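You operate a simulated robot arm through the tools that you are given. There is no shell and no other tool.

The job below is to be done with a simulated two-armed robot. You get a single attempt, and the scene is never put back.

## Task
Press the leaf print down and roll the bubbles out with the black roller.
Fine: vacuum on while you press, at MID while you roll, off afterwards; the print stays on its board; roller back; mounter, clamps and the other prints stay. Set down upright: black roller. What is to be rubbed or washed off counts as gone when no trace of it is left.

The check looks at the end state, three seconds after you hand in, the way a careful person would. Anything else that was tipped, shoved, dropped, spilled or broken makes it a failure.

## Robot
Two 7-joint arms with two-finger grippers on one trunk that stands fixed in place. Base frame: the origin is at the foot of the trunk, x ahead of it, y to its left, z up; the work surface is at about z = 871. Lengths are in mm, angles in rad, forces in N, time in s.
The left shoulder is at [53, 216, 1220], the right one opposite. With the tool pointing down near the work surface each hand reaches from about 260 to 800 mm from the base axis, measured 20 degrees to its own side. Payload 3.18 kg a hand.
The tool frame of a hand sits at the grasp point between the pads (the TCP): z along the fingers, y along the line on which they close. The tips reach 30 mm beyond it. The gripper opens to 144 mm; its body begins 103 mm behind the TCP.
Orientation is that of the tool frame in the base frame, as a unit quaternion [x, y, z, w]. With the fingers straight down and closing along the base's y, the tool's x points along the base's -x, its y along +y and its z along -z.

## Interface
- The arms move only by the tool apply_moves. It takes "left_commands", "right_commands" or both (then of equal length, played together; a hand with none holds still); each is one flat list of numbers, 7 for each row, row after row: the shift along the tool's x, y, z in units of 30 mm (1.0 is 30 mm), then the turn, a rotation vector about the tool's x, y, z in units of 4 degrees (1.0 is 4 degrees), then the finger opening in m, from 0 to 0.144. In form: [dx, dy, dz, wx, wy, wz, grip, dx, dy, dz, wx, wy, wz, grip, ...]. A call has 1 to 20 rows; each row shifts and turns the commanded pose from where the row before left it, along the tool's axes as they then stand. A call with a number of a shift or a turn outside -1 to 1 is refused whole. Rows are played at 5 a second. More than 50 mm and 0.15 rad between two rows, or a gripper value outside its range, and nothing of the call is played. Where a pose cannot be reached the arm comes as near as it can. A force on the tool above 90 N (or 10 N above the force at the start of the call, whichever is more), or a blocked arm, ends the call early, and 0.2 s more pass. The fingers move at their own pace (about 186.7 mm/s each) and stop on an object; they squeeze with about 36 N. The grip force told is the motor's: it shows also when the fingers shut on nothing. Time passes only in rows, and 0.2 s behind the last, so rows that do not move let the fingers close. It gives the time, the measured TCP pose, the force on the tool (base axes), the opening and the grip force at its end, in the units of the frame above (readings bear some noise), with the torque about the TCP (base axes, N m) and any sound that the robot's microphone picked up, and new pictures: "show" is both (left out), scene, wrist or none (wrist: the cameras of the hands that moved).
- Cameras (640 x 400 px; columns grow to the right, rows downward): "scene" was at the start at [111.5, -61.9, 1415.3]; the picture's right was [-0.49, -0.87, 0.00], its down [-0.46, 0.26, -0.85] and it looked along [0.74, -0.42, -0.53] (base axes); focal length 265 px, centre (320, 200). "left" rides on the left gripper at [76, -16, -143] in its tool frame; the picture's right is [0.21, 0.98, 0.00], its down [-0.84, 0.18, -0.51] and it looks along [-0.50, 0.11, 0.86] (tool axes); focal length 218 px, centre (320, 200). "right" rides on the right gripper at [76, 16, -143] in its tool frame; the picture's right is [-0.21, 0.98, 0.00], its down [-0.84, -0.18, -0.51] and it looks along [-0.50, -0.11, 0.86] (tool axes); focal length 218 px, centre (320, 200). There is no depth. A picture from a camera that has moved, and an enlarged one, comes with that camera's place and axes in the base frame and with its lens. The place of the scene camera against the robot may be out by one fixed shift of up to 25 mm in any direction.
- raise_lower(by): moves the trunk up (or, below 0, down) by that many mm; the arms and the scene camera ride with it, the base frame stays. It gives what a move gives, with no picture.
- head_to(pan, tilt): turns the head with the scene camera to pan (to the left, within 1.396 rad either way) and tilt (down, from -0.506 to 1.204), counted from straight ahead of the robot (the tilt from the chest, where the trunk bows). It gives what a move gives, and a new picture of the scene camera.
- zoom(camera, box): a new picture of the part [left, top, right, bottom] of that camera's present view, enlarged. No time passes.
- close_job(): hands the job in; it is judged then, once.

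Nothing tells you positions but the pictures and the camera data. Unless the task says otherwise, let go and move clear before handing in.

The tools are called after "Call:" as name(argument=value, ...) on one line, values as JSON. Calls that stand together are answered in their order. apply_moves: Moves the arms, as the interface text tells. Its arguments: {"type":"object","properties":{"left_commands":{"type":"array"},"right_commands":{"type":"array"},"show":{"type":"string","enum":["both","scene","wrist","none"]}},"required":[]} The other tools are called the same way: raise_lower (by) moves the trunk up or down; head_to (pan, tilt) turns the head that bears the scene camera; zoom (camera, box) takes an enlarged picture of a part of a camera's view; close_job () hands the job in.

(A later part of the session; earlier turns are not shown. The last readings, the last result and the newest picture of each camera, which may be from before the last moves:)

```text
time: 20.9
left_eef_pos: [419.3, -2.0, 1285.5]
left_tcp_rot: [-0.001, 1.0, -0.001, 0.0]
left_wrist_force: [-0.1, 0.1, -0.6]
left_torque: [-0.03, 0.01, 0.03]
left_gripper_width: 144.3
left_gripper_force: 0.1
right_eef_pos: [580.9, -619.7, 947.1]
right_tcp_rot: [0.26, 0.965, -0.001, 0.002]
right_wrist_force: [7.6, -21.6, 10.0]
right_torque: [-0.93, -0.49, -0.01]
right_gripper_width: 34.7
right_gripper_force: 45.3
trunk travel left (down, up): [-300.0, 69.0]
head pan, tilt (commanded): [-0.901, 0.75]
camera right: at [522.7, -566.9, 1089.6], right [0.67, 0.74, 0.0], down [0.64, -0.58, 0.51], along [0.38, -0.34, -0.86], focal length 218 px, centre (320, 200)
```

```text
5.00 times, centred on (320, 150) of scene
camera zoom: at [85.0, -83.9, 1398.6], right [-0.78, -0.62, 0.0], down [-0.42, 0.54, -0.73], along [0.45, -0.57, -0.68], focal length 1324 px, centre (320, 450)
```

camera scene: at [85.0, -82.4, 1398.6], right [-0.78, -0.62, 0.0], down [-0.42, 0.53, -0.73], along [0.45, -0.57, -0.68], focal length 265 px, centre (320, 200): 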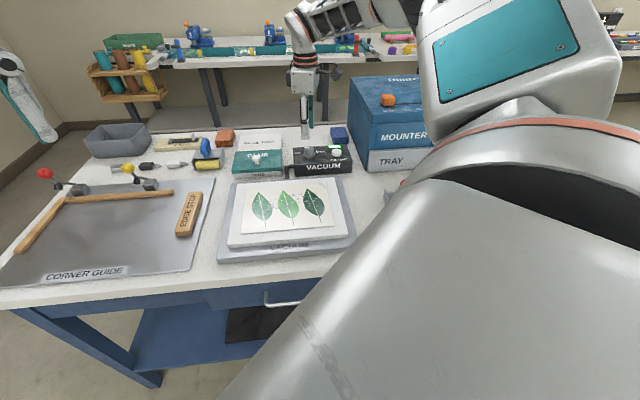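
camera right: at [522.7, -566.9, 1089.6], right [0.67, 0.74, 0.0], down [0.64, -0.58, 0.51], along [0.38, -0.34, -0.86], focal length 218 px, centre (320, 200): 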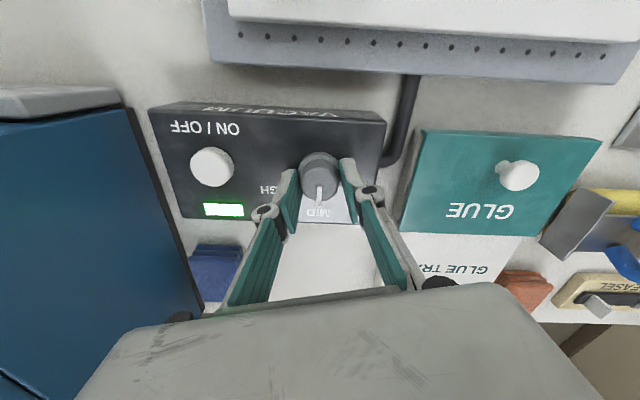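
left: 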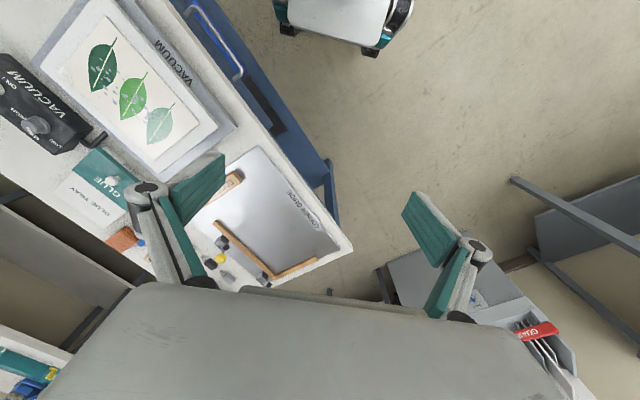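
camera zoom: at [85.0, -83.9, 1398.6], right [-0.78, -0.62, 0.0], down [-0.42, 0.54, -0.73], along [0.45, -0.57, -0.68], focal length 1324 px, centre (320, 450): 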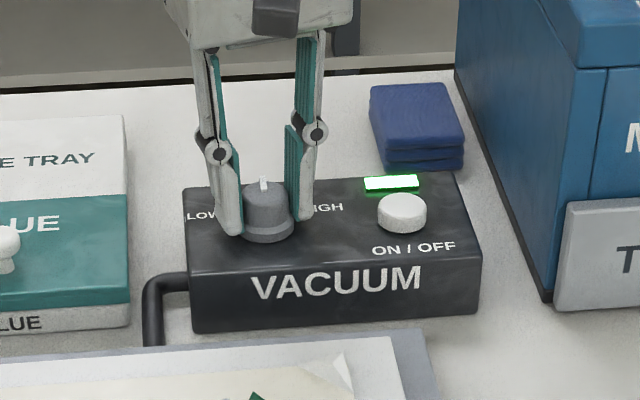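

The pointer now faces MID. I'll release and lift clear, then check it.

Call:
apply_moves(right_commands=[0, 0, 0, 0, 0, 0, 0.06, 0, 0, 0, 0, 0, 0, 0.06, 0, 0, -0.6, 0, 0, 0, 0.06, 0, 0, -1, 0, 0, 0, 0.06, 0, 0, -1, 0, 0, 0, 0.06], show="wrist")

Call:
zoom(camera="right", box=[180, 80, 400, 220])

Call:
zoom(camera="scene", box=[220, 130, 370, 270])

```text
time: 22.1
left_eef_pos: [418.9, -1.2, 1285.2]
left_tcp_rot: [-0.001, 1.0, -0.001, 0.0]
left_wrist_force: [-0.4, 0.8, 0.8]
left_torque: [-0.01, -0.03, 0.0]
left_gripper_width: 144.0
left_gripper_force: 0.2
right_eef_pos: [578.6, -619.2, 1026.0]
right_tcp_rot: [0.259, 0.966, 0.001, 0.001]
right_wrist_force: [0.2, 0.9, -0.5]
right_torque: [-0.03, 0.01, 0.0]
right_gripper_width: 60.2
right_gripper_force: 0.1
trunk travel left (down, up): [-300.0, 69.0]
head pan, tilt (commanded): [-0.901, 0.75]
camera right: at [521.1, -566.2, 1169.6], right [0.67, 0.74, 0.0], down [0.64, -0.58, 0.51], along [0.38, -0.34, -0.86], focal length 218 px, centre (320, 200)
```

right: 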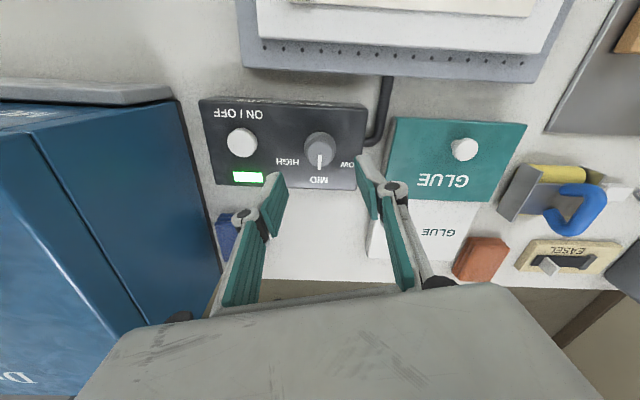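

```text
2.86 times, centred on (290, 150) of right
camera zoom: at [521.1, -566.2, 1169.6], right [0.67, 0.74, 0.0], down [0.64, -0.58, 0.51], along [0.38, -0.34, -0.86], focal length 624 px, centre (406, 343)
```

zoom: 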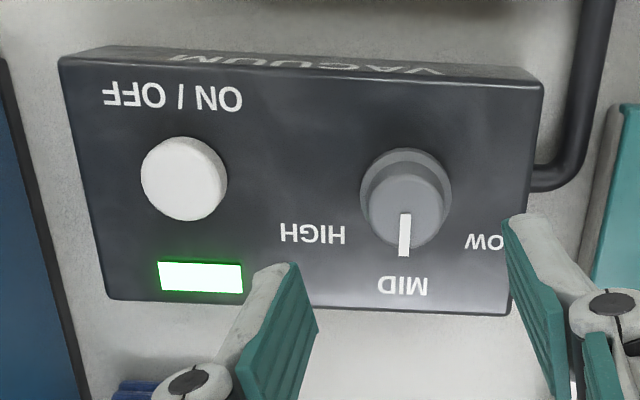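

```text
2.86 times, centred on (295, 200) of scene
camera zoom: at [84.4, -82.1, 1398.7], right [-0.78, -0.62, 0.0], down [-0.42, 0.53, -0.73], along [0.45, -0.57, -0.68], focal length 757 px, centre (391, 200)
```

zoom: 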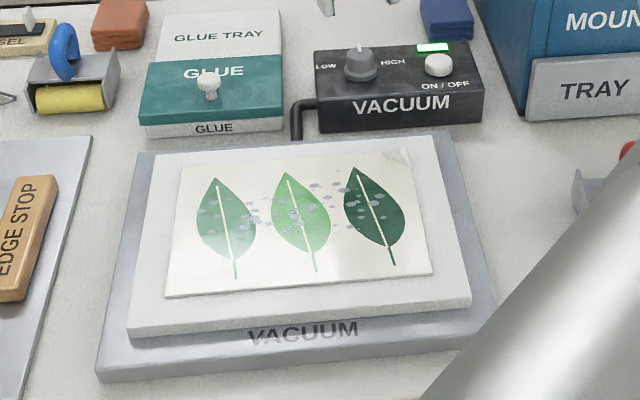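

Vacuum is on and the knob is at MID. Now I'll go to the print, closing the fingers, and look closely at the curled far-right corner and the bubbles.

Call:
apply_moves(right_commands=[0, 0, 0, 0, 0, -1, 0.06, 0, 0, 0, 0, 0, -1, 0.0, 0.975, 0.26, 0, 0, 0, 0, 0.0, 0.975, 0.26, 0, 0, 0, 0, 0.0, 0.975, 0.26, 0, 0, 0, 0, 0.0, 0.975, 0.26, 0, 0, 0, 0, 0.0, 0.975, 0.26, 0, 0, 0, 0, 0.0], show="both")

Call:
zoom(camera="right", box=[280, 0, 560, 180])

```text
time: 23.7
left_eef_pos: [418.3, -0.9, 1287.3]
left_tcp_rot: [0.0, 1.0, -0.001, -0.001]
left_wrist_force: [-1.3, 0.2, -0.3]
left_torque: [-0.01, 0.0, 0.02]
left_gripper_width: 144.1
left_gripper_force: 0.1
right_eef_pos: [463.8, -569.1, 1027.1]
right_tcp_rot: [0.188, 0.982, 0.005, -0.002]
right_wrist_force: [0.1, 0.7, 0.1]
right_torque: [0.02, -0.05, 0.02]
right_gripper_width: 0.1
right_gripper_force: 30.8
right hand out of reach, approached as far as the arm can: row 6, 7
trunk travel left (down, up): [-300.0, 69.0]
head pan, tilt (commanded): [-0.901, 0.75]
camera scene: at [84.1, -82.2, 1398.7], right [-0.78, -0.62, 0.0], down [-0.42, 0.53, -0.73], along [0.45, -0.57, -0.68], focal length 265 px, centre (320, 200)
camera right: at [399.6, -527.2, 1171.4], right [0.56, 0.83, 0.01], down [0.72, -0.49, 0.5], along [0.42, -0.27, -0.87], focal length 218 px, centre (320, 200)
```

scene: 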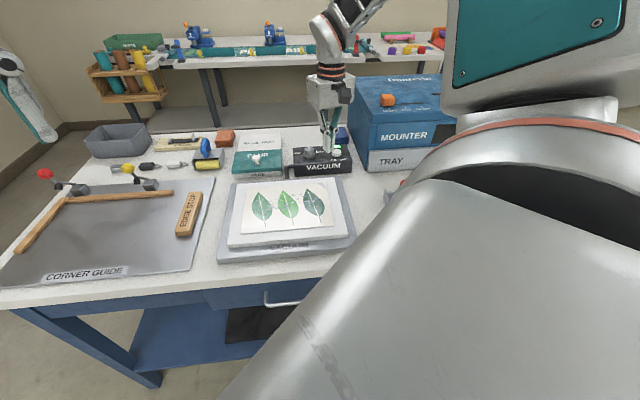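
right: 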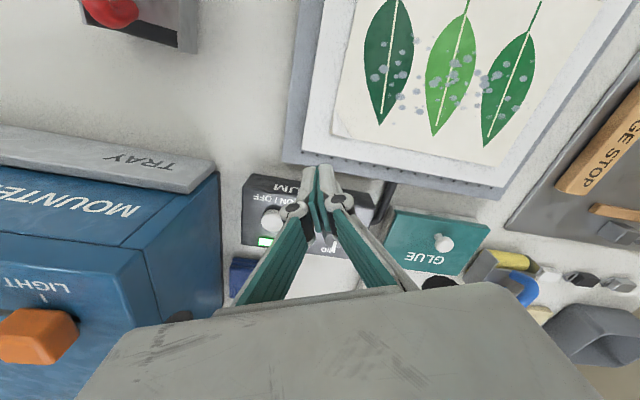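

```text
2.22 times, centred on (420, 90) of right
camera zoom: at [399.6, -527.2, 1171.4], right [0.56, 0.83, 0.01], down [0.72, -0.49, 0.5], along [0.42, -0.27, -0.87], focal length 485 px, centre (98, 444)
```

zoom: 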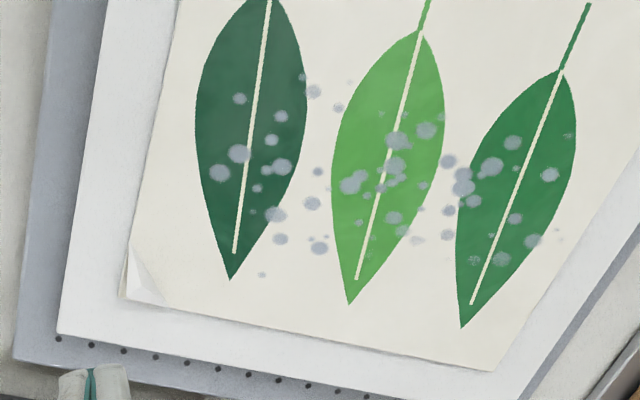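

That yaw limits the reach here, so I'll turn the hand back to about -10° and move over the curled corner.

Call:
apply_moves(right_commands=[0, 0, 0, 0, 0, -1, 0.0, 0, 0, 0, 0, 0, -1, 0.0, 0, 0, 0, 0, 0, -1, 0.0, 0, 0, 0, 0, 0, -1, 0.0, 0, 0, 0, 0, 0, -1, 0.0, 0, 0, 0, 0, 0, -1, 0.0, 0, 0, 0, 0, 0, -1, 0.0, 0, 0, 0, 0, 0, -1, 0.0, 0, 0.7, 0, 0, 0, 0, 0.0, 0, 0.687, 0, 0, 0, 0, 0.0], show="wrist")

Call:
zoom(camera="right", box=[220, 60, 500, 240])

```text
time: 25.9
left_eef_pos: [418.6, -0.9, 1284.8]
left_tcp_rot: [-0.001, 1.0, -0.001, 0.0]
left_wrist_force: [0.3, -0.4, 0.6]
left_torque: [-0.01, 0.03, 0.0]
left_gripper_width: 144.1
left_gripper_force: 0.1
right_eef_pos: [457.1, -528.4, 1027.8]
right_tcp_rot: [-0.086, 0.996, 0.0, 0.002]
right_wrist_force: [0.3, 0.3, -0.1]
right_torque: [-0.01, -0.02, -0.02]
right_gripper_width: 0.0
right_gripper_force: 30.8
trunk travel left (down, up): [-300.0, 69.0]
head pan, tilt (commanded): [-0.901, 0.75]
camera right: at [379.1, -524.9, 1170.8], right [0.04, 1.0, 0.0], down [0.86, -0.03, 0.51], along [0.51, -0.02, -0.86], focal length 218 px, centre (320, 200)
```

right: 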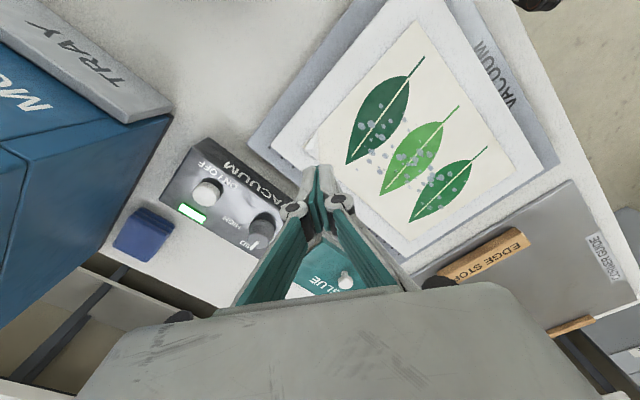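

```text
2.22 times, centred on (360, 150) of right
camera zoom: at [379.1, -524.9, 1170.8], right [0.04, 1.0, 0.0], down [0.86, -0.03, 0.51], along [0.51, -0.02, -0.86], focal length 485 px, centre (231, 311)
```

zoom: 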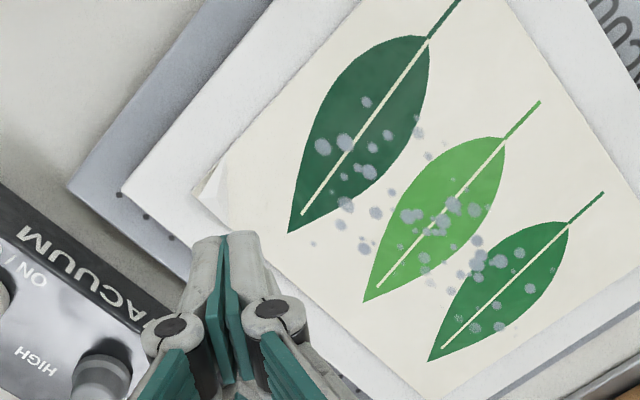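

I'll lower over the curled corner at about (459,-533) and press it gently.

Call:
apply_moves(right_commands=[-0.037, -0.173, 1.0, 0, 0, 0, 0.0, 0, 0, 1.0, 0, 0, 0, 0.0, 0, 0, 0.6, 0, 0, 0, 0.0], show="wrist")

Call:
zoom(camera="right", box=[220, 60, 500, 240])

Call:
zoom(camera="scene", box=[210, 130, 370, 270])

```text
time: 26.7
left_eef_pos: [419.4, -1.3, 1284.7]
left_tcp_rot: [-0.001, 1.0, -0.001, -0.001]
left_wrist_force: [0.4, -0.1, -0.3]
left_torque: [0.03, 0.01, 0.03]
left_gripper_width: 144.0
left_gripper_force: 0.0
right_eef_pos: [459.4, -531.9, 949.8]
right_tcp_rot: [-0.085, 0.996, 0.0, 0.0]
right_wrist_force: [-0.2, -0.4, -0.3]
right_torque: [0.06, 0.02, 0.0]
right_gripper_width: 0.1
right_gripper_force: 30.8
trunk travel left (down, up): [-300.0, 69.0]
head pan, tilt (commanded): [-0.901, 0.75]
camera right: at [381.7, -530.2, 1094.1], right [0.04, 1.0, 0.0], down [0.86, -0.03, 0.51], along [0.51, -0.02, -0.86], focal length 218 px, centre (320, 200)
```

right: 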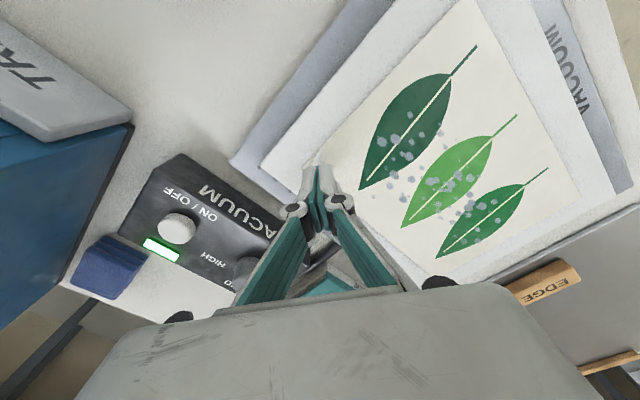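

```text
2.22 times, centred on (360, 150) of right
camera zoom: at [381.7, -530.2, 1094.1], right [0.04, 1.0, 0.0], down [0.86, -0.03, 0.51], along [0.51, -0.02, -0.86], focal length 485 px, centre (231, 311)
```

zoom: 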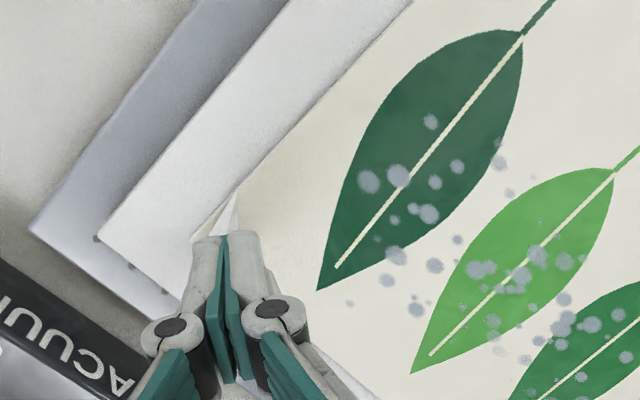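

```text
2.86 times, centred on (290, 200) of scene
camera zoom: at [85.5, -82.9, 1398.5], right [-0.78, -0.62, 0.0], down [-0.42, 0.53, -0.73], along [0.45, -0.57, -0.68], focal length 757 px, centre (406, 200)
```

zoom: 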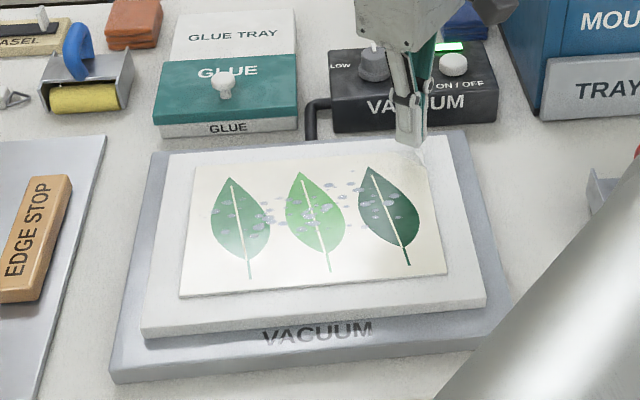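

Call:
apply_moves(right_commands=[0, 0, 0.25, 0, 0, 0, 0.0, 0, 0, 0.15, 0, 0, 0, 0.0], show="none")

```text
time: 27.3
left_eef_pos: [419.9, -1.5, 1285.9]
left_tcp_rot: [-0.001, 1.0, 0.0, 0.0]
left_wrist_force: [0.1, 0.0, -0.4]
left_torque: [-0.03, -0.03, 0.01]
left_gripper_width: 144.1
left_gripper_force: 0.0
right_eef_pos: [459.9, -533.7, 939.9]
right_tcp_rot: [-0.086, 0.996, 0.0, 0.001]
right_wrist_force: [-0.2, 0.2, 0.5]
right_torque: [-0.03, 0.0, 0.0]
right_gripper_width: 0.0
right_gripper_force: 30.5
trunk travel left (down, up): [-300.0, 69.0]
head pan, tilt (commanded): [-0.901, 0.75]
```

Call:
apply_moves(right_commands=[0, 0, 0.08, 0, 0, 0, 0.0, 0, 0, 0.08, 0, 0, 0, 0.0], show="none")

```text
time: 27.9
left_eef_pos: [420.2, -1.8, 1284.9]
left_tcp_rot: [-0.001, 1.0, -0.001, -0.001]
left_wrist_force: [-0.6, -0.5, -0.6]
left_torque: [0.02, -0.04, 0.0]
left_gripper_width: 143.9
left_gripper_force: 0.1
right_eef_pos: [459.8, -533.9, 934.9]
right_tcp_rot: [-0.085, 0.996, 0.0, 0.0]
right_wrist_force: [-0.9, -0.3, -0.2]
right_torque: [-0.01, -0.01, -0.01]
right_gripper_width: 0.0
right_gripper_force: 30.1
trunk travel left (down, up): [-300.0, 69.0]
head pan, tilt (commanded): [-0.901, 0.75]
```

Call:
apply_moves(right_commands=[0, 0, 0.08, 0, 0, 0, 0.0, 0, 0, 0.08, 0, 0, 0, 0.0], show="wrist")

Call:
zoom(camera="right", box=[220, 60, 500, 240])

```text
time: 28.5
left_eef_pos: [419.6, -1.1, 1286.9]
left_tcp_rot: [-0.001, 1.0, 0.0, -0.001]
left_wrist_force: [-1.0, 0.2, 0.4]
left_torque: [0.0, -0.02, -0.04]
left_gripper_width: 143.8
left_gripper_force: 0.1
right_eef_pos: [460.1, -534.1, 930.4]
right_tcp_rot: [-0.086, 0.996, 0.0, 0.001]
right_wrist_force: [-0.5, -0.4, 0.4]
right_torque: [-0.01, 0.0, -0.03]
right_gripper_width: 0.0
right_gripper_force: 30.5
trunk travel left (down, up): [-300.0, 69.0]
head pan, tilt (commanded): [-0.901, 0.75]
camera right: at [381.8, -530.0, 1072.7], right [0.04, 1.0, 0.0], down [0.86, -0.03, 0.51], along [0.51, -0.02, -0.86], focal length 218 px, centre (320, 200)
```

right: 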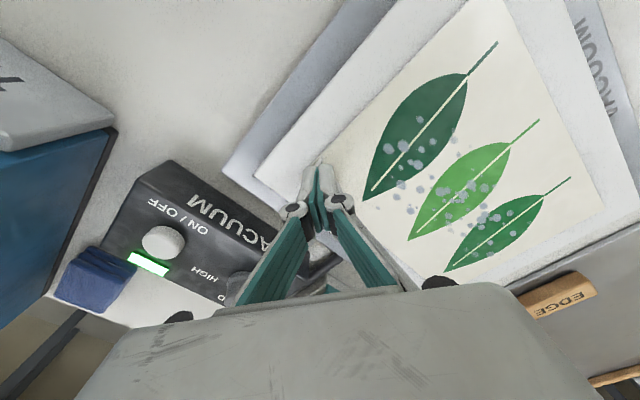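

```text
2.22 times, centred on (360, 150) of right
camera zoom: at [381.8, -530.0, 1072.7], right [0.04, 1.0, 0.0], down [0.86, -0.03, 0.51], along [0.51, -0.02, -0.86], focal length 485 px, centre (231, 311)
```

zoom: 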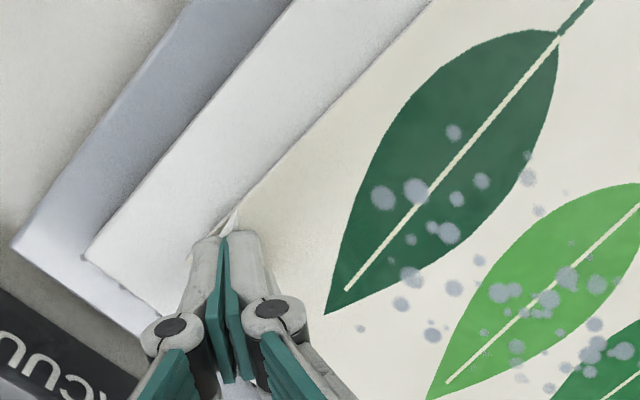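

Call:
apply_moves(right_commands=[0, 0, 0.07, 0, 0, 0, 0.0, 0, 0, 0.07, 0, 0, 0, 0.0], show="none")

```text
time: 29.1
left_eef_pos: [417.8, -0.2, 1286.9]
left_tcp_rot: [-0.001, 1.0, -0.002, 0.0]
left_wrist_force: [0.0, 0.9, 0.4]
left_torque: [0.01, 0.03, 0.01]
left_gripper_width: 144.1
left_gripper_force: 0.0
right_eef_pos: [459.2, -533.3, 927.0]
right_tcp_rot: [-0.087, 0.996, -0.002, 0.003]
right_wrist_force: [-0.1, -3.6, 21.1]
right_torque: [-0.1, 0.07, -0.02]
right_gripper_width: 6.2
right_gripper_force: 30.5
trunk travel left (down, up): [-300.0, 69.0]
head pan, tilt (commanded): [-0.901, 0.75]
```

Contact at about 21 N, so the print surface is at roughly z = 898. I'll hold it there briefly.

Call:
apply_moves(right_commands=[0, 0, 0, 0, 0, 0, 0.0, 0, 0, 0, 0, 0, 0, 0.0, 0, 0, 0, 0, 0, 0, 0.0], show="wrist")

Call:
zoom(camera="right", box=[220, 60, 500, 240])

```text
time: 29.9
left_eef_pos: [416.6, 1.2, 1286.1]
left_tcp_rot: [0.0, 1.0, -0.002, -0.001]
left_wrist_force: [-0.1, 0.2, 0.3]
left_torque: [0.01, 0.01, 0.01]
left_gripper_width: 144.0
left_gripper_force: 0.2
right_eef_pos: [460.1, -532.4, 927.8]
right_tcp_rot: [-0.086, 0.996, -0.002, 0.002]
right_wrist_force: [4.5, -6.9, 31.3]
right_torque: [-0.18, -0.03, -0.02]
right_gripper_width: 6.0
right_gripper_force: 30.7
trunk travel left (down, up): [-300.0, 69.0]
head pan, tilt (commanded): [-0.901, 0.75]
camera right: at [380.7, -528.7, 1070.2], right [0.04, 1.0, 0.0], down [0.86, -0.03, 0.51], along [0.51, -0.02, -0.86], focal length 218 px, centre (320, 200)
```

right: 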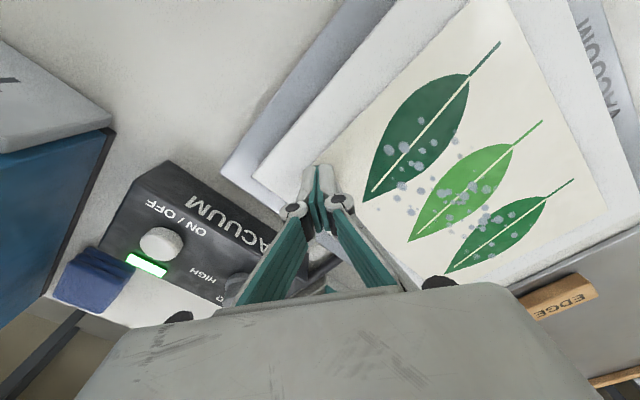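

```text
2.22 times, centred on (360, 150) of right
camera zoom: at [380.7, -528.7, 1070.2], right [0.04, 1.0, 0.0], down [0.86, -0.03, 0.51], along [0.51, -0.02, -0.86], focal length 485 px, centre (231, 311)
```

zoom: 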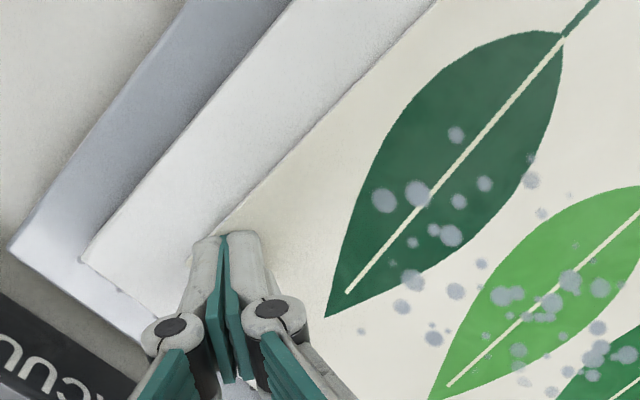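

The curl looks flattened. I'll lift straight up and check.

Call:
apply_moves(right_commands=[0, 0, -0.3, 0, 0, 0, 0.0, 0, 0, -1, 0, 0, 0, 0.0, 0, 0, -1, 0, 0, 0, 0.0], show="both")

Call:
zoom(camera="right", box=[220, 60, 500, 240])

Call:
zoom(camera="scene", box=[210, 130, 370, 270])

```text
time: 30.7
left_eef_pos: [418.4, -1.3, 1285.1]
left_tcp_rot: [0.0, 1.0, 0.0, 0.001]
left_wrist_force: [0.0, 0.4, -0.5]
left_torque: [0.02, -0.01, 0.05]
left_gripper_width: 144.1
left_gripper_force: 0.1
right_eef_pos: [459.6, -533.5, 995.6]
right_tcp_rot: [-0.085, 0.996, 0.001, 0.0]
right_wrist_force: [-0.7, -0.6, -0.8]
right_torque: [0.04, -0.04, 0.05]
right_gripper_width: 0.0
right_gripper_force: 30.5
trunk travel left (down, up): [-300.0, 69.0]
head pan, tilt (commanded): [-0.901, 0.75]
camera scene: at [84.7, -82.6, 1398.5], right [-0.78, -0.62, 0.0], down [-0.42, 0.53, -0.73], along [0.45, -0.57, -0.68], focal length 265 px, centre (320, 200)
camera right: at [382.3, -529.8, 1139.0], right [0.04, 1.0, 0.0], down [0.86, -0.03, 0.51], along [0.51, -0.02, -0.86], focal length 218 px, centre (320, 200)
```

scene: 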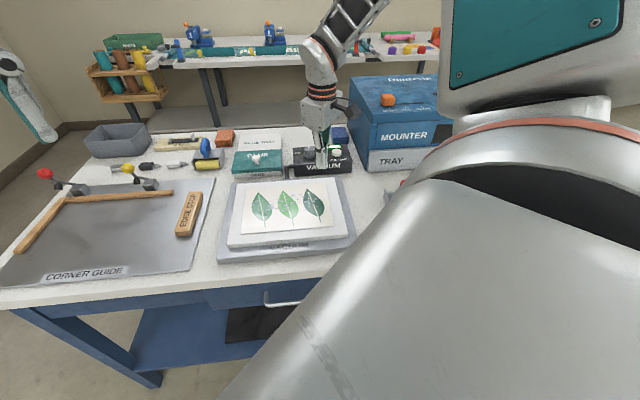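
right: 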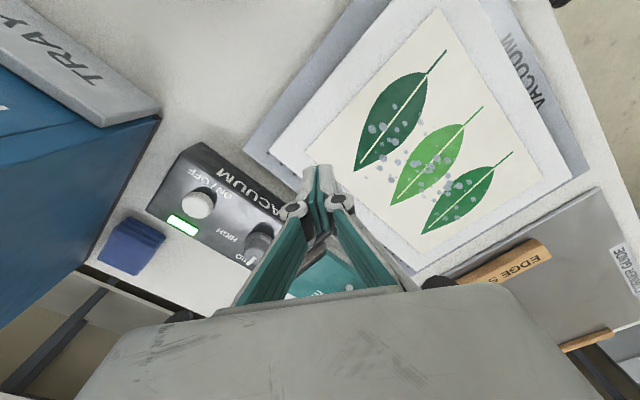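

```text
2.22 times, centred on (360, 150) of right
camera zoom: at [382.3, -529.8, 1139.0], right [0.04, 1.0, 0.0], down [0.86, -0.03, 0.51], along [0.51, -0.02, -0.86], focal length 485 px, centre (231, 311)
```

zoom: 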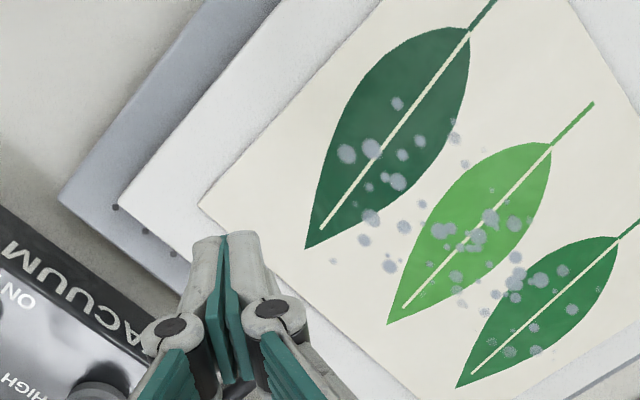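

```text
2.86 times, centred on (290, 200) of scene
camera zoom: at [84.7, -82.6, 1398.5], right [-0.78, -0.62, 0.0], down [-0.42, 0.53, -0.73], along [0.45, -0.57, -0.68], focal length 757 px, centre (406, 200)
```

zoom: 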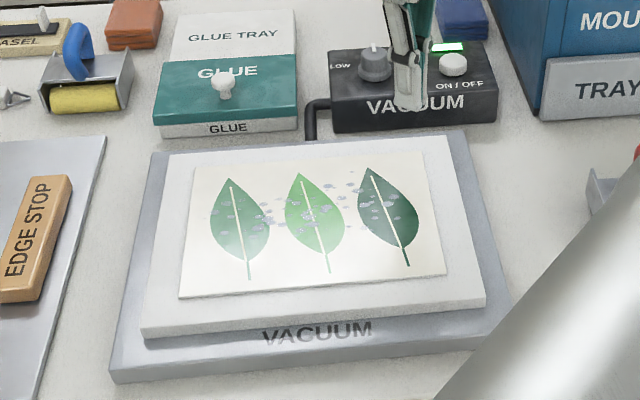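

The corner is flat and the bubbles remain for the roller. Now I'll raise the hand and travel over to the roller near (249,-627), turning back toward its orientation.

Call:
apply_moves(right_commands=[0, 0, -0.8, 0, 0, 0, 0.0, 0, 0, -0.8, 0, 0, 0, 0.0, 0, 0, -0.8, 0, 0, 0, 0.0, 0.931, -0.233, 0, 0, 0, 0, 0.1, 0.931, -0.233, 0, 0, 0, 0, 0.1, 0.931, -0.233, 0, 0, 0, 0, 0.1, 0.931, -0.233, 0, 0, 0, 0, 0.1, 0.931, -0.233, 0, 0, 0, 0, 0.1, 0.931, -0.233, 0, 0, 0, 0, 0.1, 0.931, -0.233, 0, 0, 0, 0, 0.1], show="both")

```text
time: 32.9
left_eef_pos: [418.6, -1.9, 1285.9]
left_tcp_rot: [0.0, 1.0, -0.001, 0.0]
left_wrist_force: [-0.3, -0.1, 1.3]
left_torque: [-0.01, -0.02, -0.02]
left_gripper_width: 144.0
left_gripper_force: 0.1
right_eef_pos: [276.0, -614.8, 1067.6]
right_tcp_rot: [-0.086, 0.996, 0.001, 0.001]
right_wrist_force: [0.3, -0.3, -0.4]
right_torque: [0.05, -0.04, 0.0]
right_gripper_width: 99.9
right_gripper_force: 0.0
trunk travel left (down, up): [-300.0, 69.0]
head pan, tilt (commanded): [-0.901, 0.75]
camera scene: at [84.0, -82.8, 1398.7], right [-0.78, -0.62, 0.0], down [-0.42, 0.53, -0.73], along [0.45, -0.57, -0.68], focal length 265 px, centre (320, 200)
camera right: at [198.3, -611.1, 1210.4], right [0.04, 1.0, 0.0], down [0.86, -0.03, 0.51], along [0.51, -0.02, -0.86], focal length 218 px, centre (320, 200)
```

scene: 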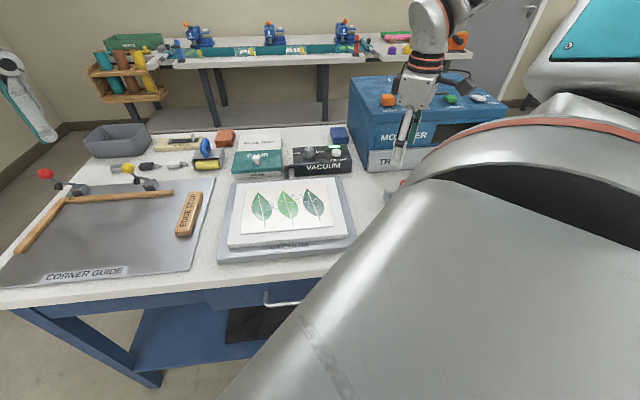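
right: 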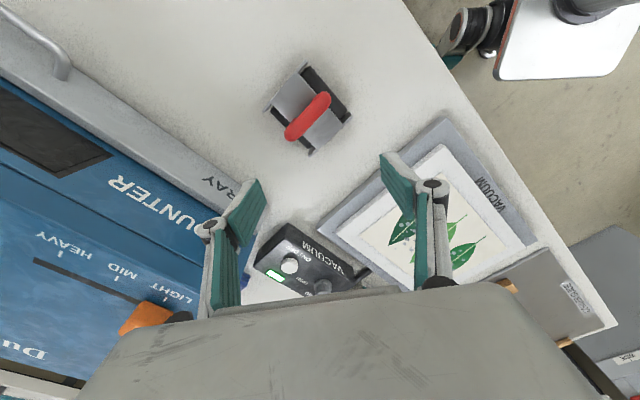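

Call:
zoom(camera="right", box=[250, 50, 370, 170])

```text
3.33 times, centred on (310, 110) of right
camera zoom: at [198.3, -611.1, 1210.4], right [0.04, 1.0, 0.0], down [0.86, -0.03, 0.51], along [0.51, -0.02, -0.86], focal length 728 px, centre (353, 500)
```

zoom: 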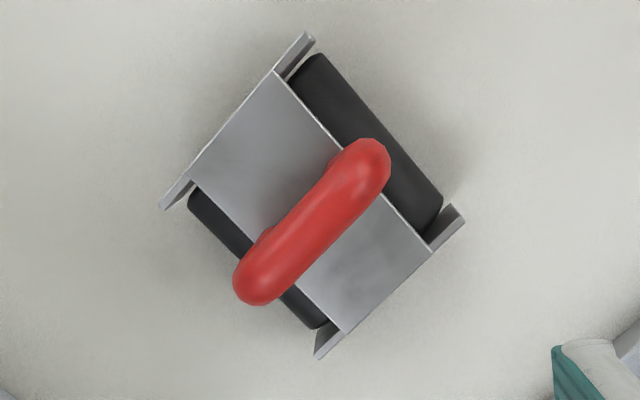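

The roller is centred near (243,-627), its handle bar running at about -47° with the bar around z = 940. I'll move above it and rotate to match (yaw about 47°).

Call:
apply_moves(right_commands=[0.577, -0.107, 0, 0, 0, 0, 0.09, 0.577, -0.107, 0, 0, 0, 0, 0.09, 0, 0, 0, 0, 0, 1, 0.09, 0, 0, 0, 0, 0, 1, 0.09, 0, 0, 0, 0, 0, 1, 0.09, 0, 0, 0, 0, 0, 1, 0.09, 0, 0, 0, 0, 0, 1, 0.09, 0, 0, 0, 0, 0, 1, 0.09, 0, 0, 0, 0, 0, 1, 0.09, 0, 0, 0, 0, 0, 1, 0.09, 0, 0, 0, 0, 0, 1, 0.09, 0, 0, 0, 0, 0, 1, 0.09, 0, 0, 0, 0, 0, 1, 0.09, 0, 0, 0, 0, 0, 1, 0.09, 0, 0, 0, 0, 0, 1, 0.09, 0, 0, 0, 0, 0, 1, 0.09, 0, 0, 0, 0, 0, 0.22, 0.09], show="both")

Call:
zoom(camera="right", box=[240, 60, 400, 180])

```text
time: 36.5
left_eef_pos: [419.4, 0.1, 1285.6]
left_tcp_rot: [-0.001, 1.0, -0.001, 0.0]
left_wrist_force: [-0.6, -0.2, 0.8]
left_torque: [0.01, -0.02, 0.01]
left_gripper_width: 144.2
left_gripper_force: 0.1
right_eef_pos: [246.8, -690.0, 1059.8]
right_tcp_rot: [0.399, 0.917, 0.003, 0.0]
right_wrist_force: [-1.1, 0.4, 0.3]
right_torque: [0.03, -0.02, -0.01]
right_gripper_width: 90.1
right_gripper_force: 0.0
right hand out of reach, approached as far as the arm can: row 13, 14, 15, 16, 17
trunk travel left (down, up): [-300.0, 69.0]
head pan, tilt (commanded): [-0.901, 0.75]
camera scene: at [84.8, -82.5, 1398.6], right [-0.78, -0.62, 0.0], down [-0.42, 0.53, -0.73], along [0.45, -0.57, -0.68], focal length 265 px, centre (320, 200)
camera right: at [207.2, -624.2, 1204.4], right [0.86, 0.52, 0.0], down [0.44, -0.74, 0.5], along [0.26, -0.43, -0.86], focal length 218 px, centre (320, 200)
```

scene: 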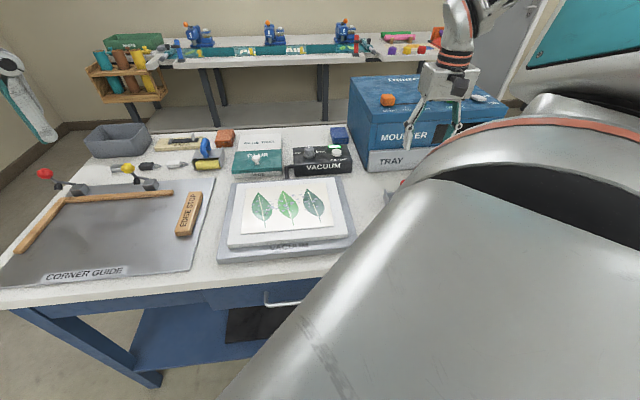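
right: 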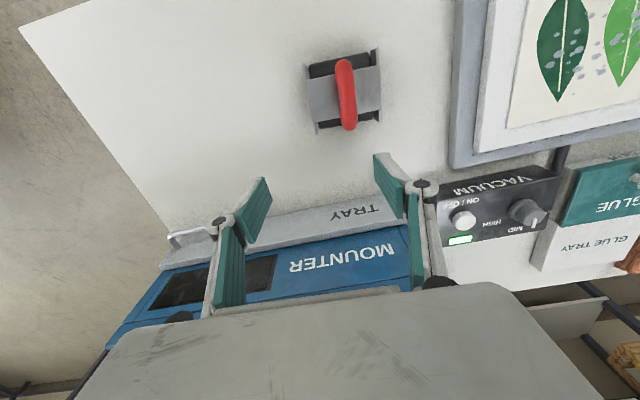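

```text
3.33 times, centred on (320, 120) of right
camera zoom: at [207.2, -624.2, 1204.4], right [0.86, 0.52, 0.0], down [0.44, -0.74, 0.5], along [0.26, -0.43, -0.86], focal length 728 px, centre (320, 467)
```

zoom: 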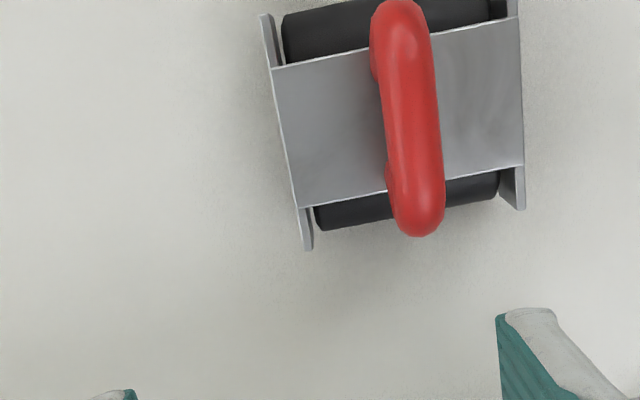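

Yaw 47° is beyond the joint limit here. I'll try the flipped grasp (yaw about -133°), which gives the same closing line, by turning the other way.

Call:
apply_moves(right_commands=[0, 0, 0, 0, 0, -1, 0.09, 0, 0, 0, 0, 0, -1, 0.09, 0, 0, 0, 0, 0, -1, 0.09, 0, 0, 0, 0, 0, -1, 0.09, 0, 0, 0, 0, 0, -1, 0.09, 0, 0, 0, 0, 0, -1, 0.09, 0, 0, 0, 0, 0, -1, 0.09, 0, 0, 0, 0, 0, -1, 0.09, 0, 0, 0, 0, 0, -1, 0.09, 0, 0, 0, 0, 0, -1, 0.09, 0, 0, 0, 0, 0, -1, 0.09, 0, 0, 0, 0, 0, -1, 0.09, 0, 0, 0, 0, 0, -1, 0.09, 0, 0, 0, 0, 0, -1, 0.09, 0, 0, 0, 0, 0, -1, 0.09, 0, 0, 0, 0, 0, -1, 0.09, 0, 0, 0, 0, 0, -1, 0.09, 0, 0, 0, 0, 0, -1, 0.09, 0, 0, 0, 0, 0, -1, 0.09, 0, 0, 0, 0, 0, -1, 0.09], show="none")

```text
time: 40.7
left_eef_pos: [418.3, -0.7, 1285.9]
left_tcp_rot: [-0.001, 1.0, -0.001, 0.0]
left_wrist_force: [1.1, 0.1, -1.2]
left_torque: [0.01, 0.0, -0.02]
left_gripper_width: 144.2
left_gripper_force: 0.2
right_eef_pos: [248.1, -690.5, 1061.1]
right_tcp_rot: [-0.285, 0.959, 0.0, 0.001]
right_wrist_force: [0.0, -0.1, -0.3]
right_torque: [-0.01, -0.03, 0.0]
right_gripper_width: 90.0
right_gripper_force: 0.0
trunk travel left (down, up): [-300.0, 69.0]
head pan, tilt (commanded): [-0.901, 0.75]
```

Call:
apply_moves(right_commands=[-0.508, 0.93, 0, 0, 0, 0, 0.09, -0.508, 0.93, 0, 0, 0, 0, 0.09, 0, 0, 0, 0, 0, -1, 0.09, 0, 0, 0, 0, 0, -1, 0.09, 0, 0, 0, 0, 0, -1, 0.09, 0, 0, 0, 0, 0, -1, 0.09, 0, 0, 0, 0, 0, -1, 0.09, 0, 0, 0, 0, 0, -1, 0.09, 0, 0, 0, 0, 0, -1, 0.09, 0, 0, 0, 0, 0, -1, 0.09, 0, 0, 0, 0, 0, -1, 0.09, 0, 0, 0, 0, 0, -1, 0.09, 0, 0, 0, 0, 0, -1, 0.09, 0, 0, 0, 0, 0, -1, 0.09, 0, 0, 0, 0, 0, -1, 0.09, 0, 0, 0, 0, 0, -1, 0.09, 0, 0, 0, 0, 0, -1, 0.09, 0, 0, 0, 0, 0, -1, 0.09, 0, 0, 0, 0, 0, -1, 0.09, 0, 0, 0, 0, 0, -1, 0.09], show="both")

```text
time: 44.9
left_eef_pos: [419.6, -0.6, 1285.8]
left_tcp_rot: [-0.001, 1.0, 0.0, -0.001]
left_wrist_force: [0.5, -0.6, -0.8]
left_torque: [0.01, 0.01, 0.01]
left_gripper_width: 144.0
left_gripper_force: 0.1
right_eef_pos: [242.7, -627.7, 1059.7]
right_tcp_rot: [0.794, -0.608, 0.001, 0.0]
right_wrist_force: [-0.1, -0.7, 0.1]
right_torque: [0.01, 0.0, 0.03]
right_gripper_width: 89.9
right_gripper_force: 0.2
trunk travel left (down, up): [-300.0, 69.0]
head pan, tilt (commanded): [-0.901, 0.75]
camera scene: at [84.9, -82.6, 1398.5], right [-0.78, -0.62, 0.0], down [-0.42, 0.53, -0.73], along [0.45, -0.57, -0.68], focal length 265 px, centre (320, 200)
camera right: at [247.4, -705.3, 1203.4], right [-1.0, -0.05, 0.0], down [-0.05, 0.86, 0.51], along [-0.03, 0.51, -0.86], focal length 218 px, centre (320, 200)
```

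scene: 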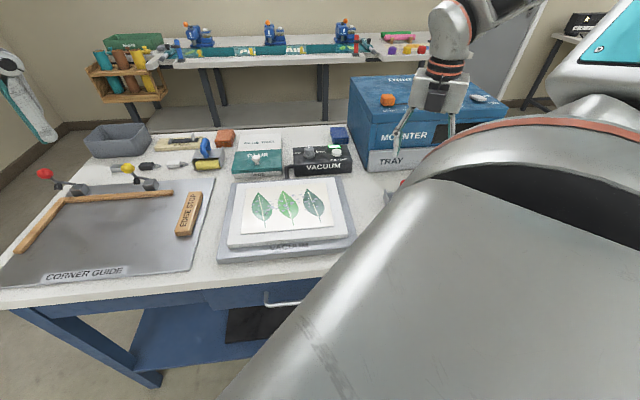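
right: 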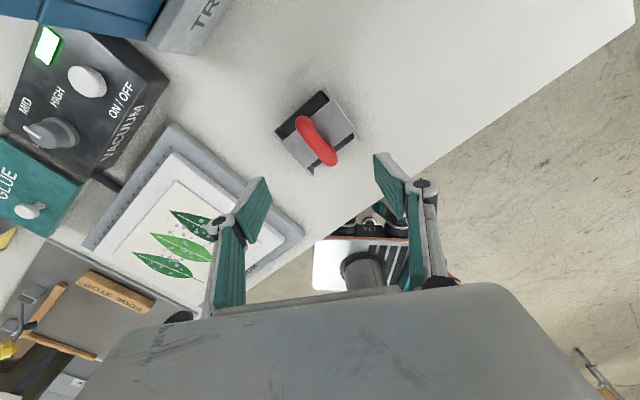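

The flipped side is free. I'll finish turning to about -133° and look at the handle.

Call:
apply_moves(right_commands=[0, 0, 0, 0, 0, -1, 0.09, 0, 0, 0, 0, 0, -1, 0.09, 0, 0, 0, 0, 0, -1, 0.09, 0, 0, 0, 0, 0, -1, 0.09, 0, 0, 0, 0, 0, -1, 0.09, 0, 0, 0, 0, 0, -1, 0.09, 0, 0, 0, 0, 0, -1, 0.09], show="wrist")

Call:
zoom(camera="right", box=[240, 80, 400, 200])

```text
time: 46.5
left_eef_pos: [419.4, -0.1, 1284.9]
left_tcp_rot: [-0.001, 1.0, -0.001, 0.0]
left_wrist_force: [0.0, 0.4, 0.1]
left_torque: [0.02, 0.01, 0.02]
left_gripper_width: 144.0
left_gripper_force: 0.1
right_eef_pos: [242.6, -628.7, 1060.9]
right_tcp_rot: [0.917, -0.398, 0.001, -0.001]
right_wrist_force: [-0.9, 0.4, 0.0]
right_torque: [-0.01, 0.02, 0.02]
right_gripper_width: 90.2
right_gripper_force: 0.0
trunk travel left (down, up): [-300.0, 69.0]
head pan, tilt (commanded): [-0.901, 0.75]
camera right: at [283.6, -694.4, 1203.8], right [-0.86, -0.52, 0.0], down [-0.44, 0.74, 0.51], along [-0.26, 0.44, -0.86], focal length 218 px, centre (320, 200)
```

right: 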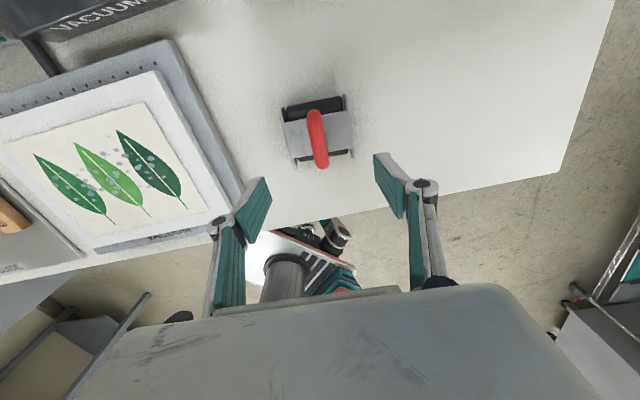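

```text
3.33 times, centred on (320, 140) of right
camera zoom: at [283.6, -694.4, 1203.8], right [-0.86, -0.52, 0.0], down [-0.44, 0.74, 0.51], along [-0.26, 0.44, -0.86], focal length 728 px, centre (320, 400)
```

zoom: 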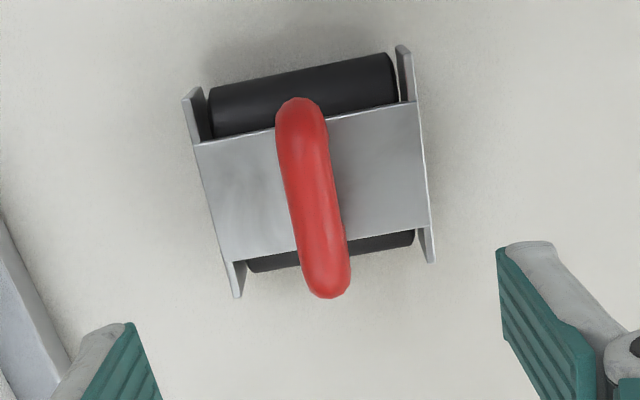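

The hand is aligned with the handle (within about 2 mm and 2°). I'll descend with open fingers straddling the bar and look.

Call:
apply_moves(right_commands=[0.1, -0.06, 0.8, 0, 0, 0, 0.07, 0, 0, 0.8, 0, 0, 0, 0.07, 0, 0, 0.8, 0, 0, 0, 0.07, 0, 0, 0.6, 0, 0, 0, 0.07], show="both")

Call:
zoom(camera="right", box=[240, 100, 400, 220])

```text
time: 47.5
left_eef_pos: [418.5, -0.7, 1286.9]
left_tcp_rot: [0.0, 1.0, -0.001, 0.0]
left_wrist_force: [-0.2, 0.9, 0.6]
left_torque: [0.05, -0.01, 0.0]
left_gripper_width: 144.4
left_gripper_force: 0.0
right_eef_pos: [246.6, -630.2, 970.0]
right_tcp_rot: [0.916, -0.4, 0.001, -0.001]
right_wrist_force: [-0.7, 0.0, -0.5]
right_torque: [0.01, 0.01, 0.01]
right_gripper_width: 69.8
right_gripper_force: 0.1
trunk travel left (down, up): [-300.0, 69.0]
head pan, tilt (commanded): [-0.901, 0.75]
camera scene: at [85.0, -82.6, 1398.5], right [-0.78, -0.62, 0.0], down [-0.42, 0.53, -0.73], along [0.45, -0.57, -0.68], focal length 265 px, centre (320, 200)
camera right: at [286.7, -696.5, 1113.3], right [-0.86, -0.51, 0.0], down [-0.44, 0.74, 0.51], along [-0.26, 0.44, -0.86], focal length 218 px, centre (320, 200)
```

scene: 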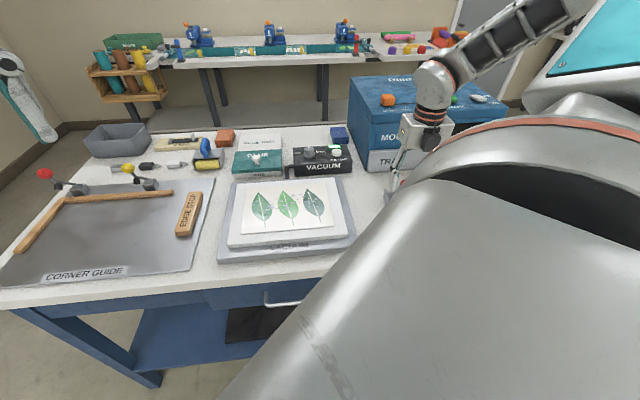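
right: 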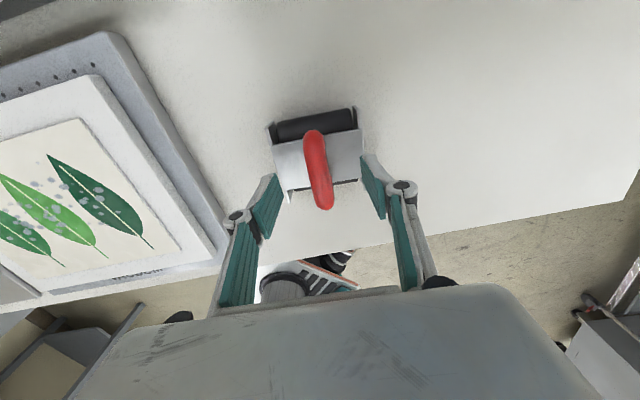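

```text
3.33 times, centred on (320, 160) of right
camera zoom: at [286.7, -696.5, 1113.3], right [-0.86, -0.51, 0.0], down [-0.44, 0.74, 0.51], along [-0.26, 0.44, -0.86], focal length 728 px, centre (320, 333)
```

zoom: 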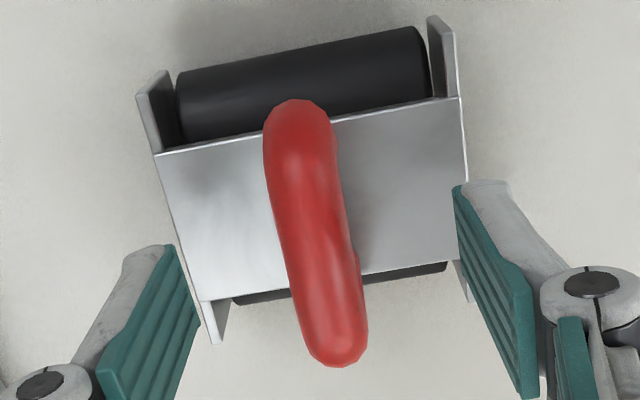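

Call:
apply_moves(right_commands=[0, -0.03, 0.5, 0, 0, 0, 0.06, 0, 0, 0.3, 0, 0, 0, 0.05, 0, 0, 0.1, 0, 0, 0, 0.05], show="wrist")

Call:
zoom(camera="right", box=[240, 100, 400, 220])

```text
time: 48.3
left_eef_pos: [419.6, -0.8, 1284.9]
left_tcp_rot: [-0.001, 1.0, -0.001, 0.0]
left_wrist_force: [0.6, -1.0, -1.4]
left_torque: [0.02, 0.03, 0.01]
left_gripper_width: 143.9
left_gripper_force: 0.0
right_eef_pos: [247.2, -627.9, 943.4]
right_tcp_rot: [0.917, -0.399, 0.001, -0.001]
right_wrist_force: [0.4, -0.2, 0.0]
right_torque: [0.01, -0.04, -0.03]
right_gripper_width: 50.2
right_gripper_force: 0.1
trunk travel left (down, up): [-300.0, 69.0]
head pan, tilt (commanded): [-0.901, 0.75]
camera right: at [288.0, -694.5, 1086.6], right [-0.86, -0.51, 0.0], down [-0.44, 0.74, 0.51], along [-0.26, 0.44, -0.86], focal length 218 px, centre (320, 200)
```

right: 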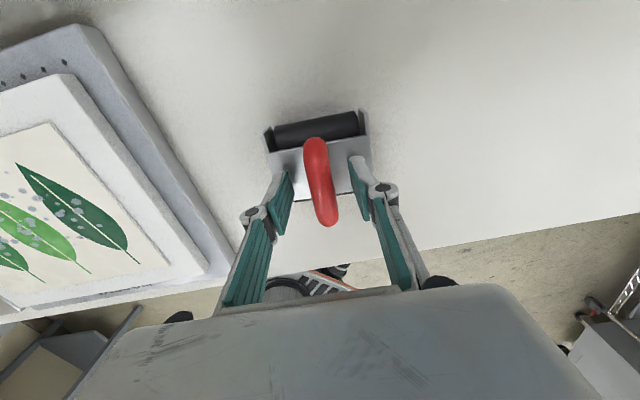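

```text
3.33 times, centred on (320, 160) of right
camera zoom: at [288.0, -694.5, 1086.6], right [-0.86, -0.51, 0.0], down [-0.44, 0.74, 0.51], along [-0.26, 0.44, -0.86], focal length 728 px, centre (320, 333)
```

zoom: 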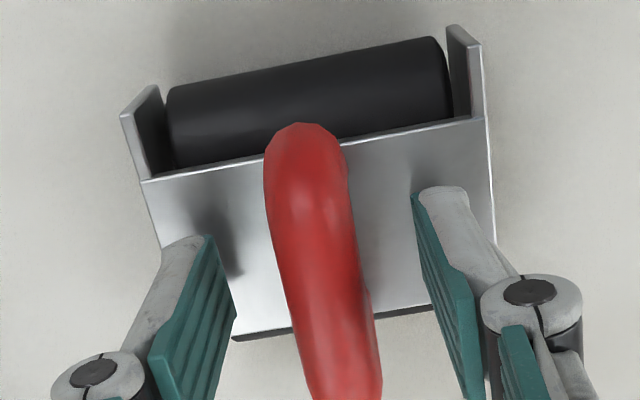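

Call:
apply_moves(right_commands=[0, 0, 0.08, 0, 0, 0, 0.05, 0, 0, 0.08, 0, 0, 0, 0.05], show="none")

```text
time: 48.9
left_eef_pos: [419.0, -0.8, 1286.6]
left_tcp_rot: [-0.001, 1.0, 0.0, 0.001]
left_wrist_force: [-0.5, -0.3, 0.2]
left_torque: [-0.01, 0.0, -0.01]
left_gripper_width: 144.0
left_gripper_force: 0.1
right_eef_pos: [247.5, -627.8, 939.1]
right_tcp_rot: [0.917, -0.399, 0.001, -0.002]
right_wrist_force: [-0.3, 0.7, -0.5]
right_torque: [0.0, -0.03, -0.02]
right_gripper_width: 49.9
right_gripper_force: 0.0
trunk travel left (down, up): [-300.0, 69.0]
head pan, tilt (commanded): [-0.901, 0.75]
```

Call:
apply_moves(right_commands=[0, 0, 0.1, 0, 0, 0, 0.05, 0, 0, 0, 0, 0, 0, 0.05], show="wrist")

Call:
zoom(camera="right", box=[240, 100, 400, 220])

```text
time: 49.5
left_eef_pos: [419.7, -1.7, 1285.5]
left_tcp_rot: [-0.001, 1.0, -0.001, 0.0]
left_wrist_force: [0.7, 0.2, -0.7]
left_torque: [0.03, -0.01, 0.05]
left_gripper_width: 144.3
left_gripper_force: 0.0
right_eef_pos: [248.1, -629.1, 934.8]
right_tcp_rot: [0.917, -0.399, 0.0, 0.0]
right_wrist_force: [-0.3, -0.5, -0.4]
right_torque: [0.02, 0.0, 0.01]
right_gripper_width: 49.6
right_gripper_force: 0.1
trunk travel left (down, up): [-300.0, 69.0]
head pan, tilt (commanded): [-0.901, 0.75]
camera right: at [287.6, -694.8, 1078.6], right [-0.86, -0.51, 0.0], down [-0.44, 0.74, 0.51], along [-0.26, 0.44, -0.86], focal length 218 px, centre (320, 200)
```

right: 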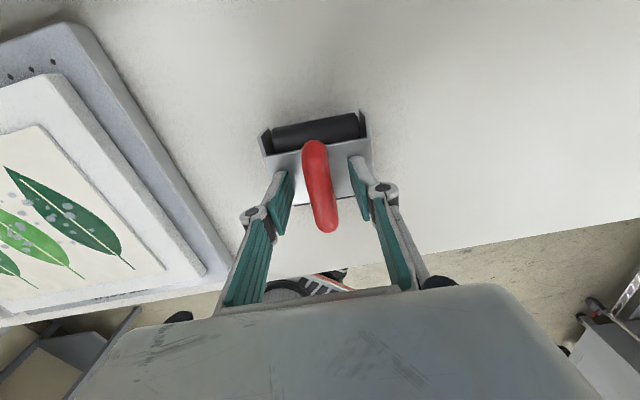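

```text
3.33 times, centred on (320, 160) of right
camera zoom: at [287.6, -694.8, 1078.6], right [-0.86, -0.51, 0.0], down [-0.44, 0.74, 0.51], along [-0.26, 0.44, -0.86], focal length 728 px, centre (320, 333)
```

zoom: 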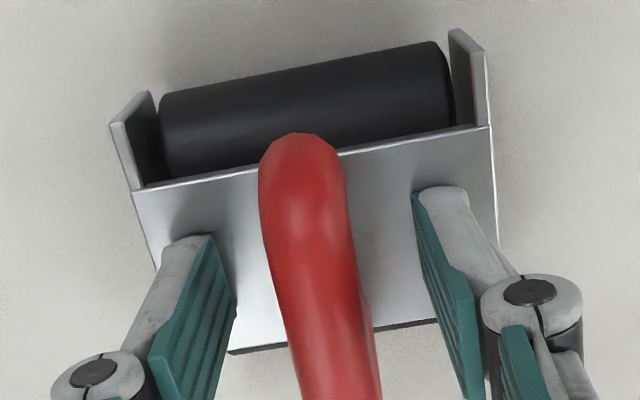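

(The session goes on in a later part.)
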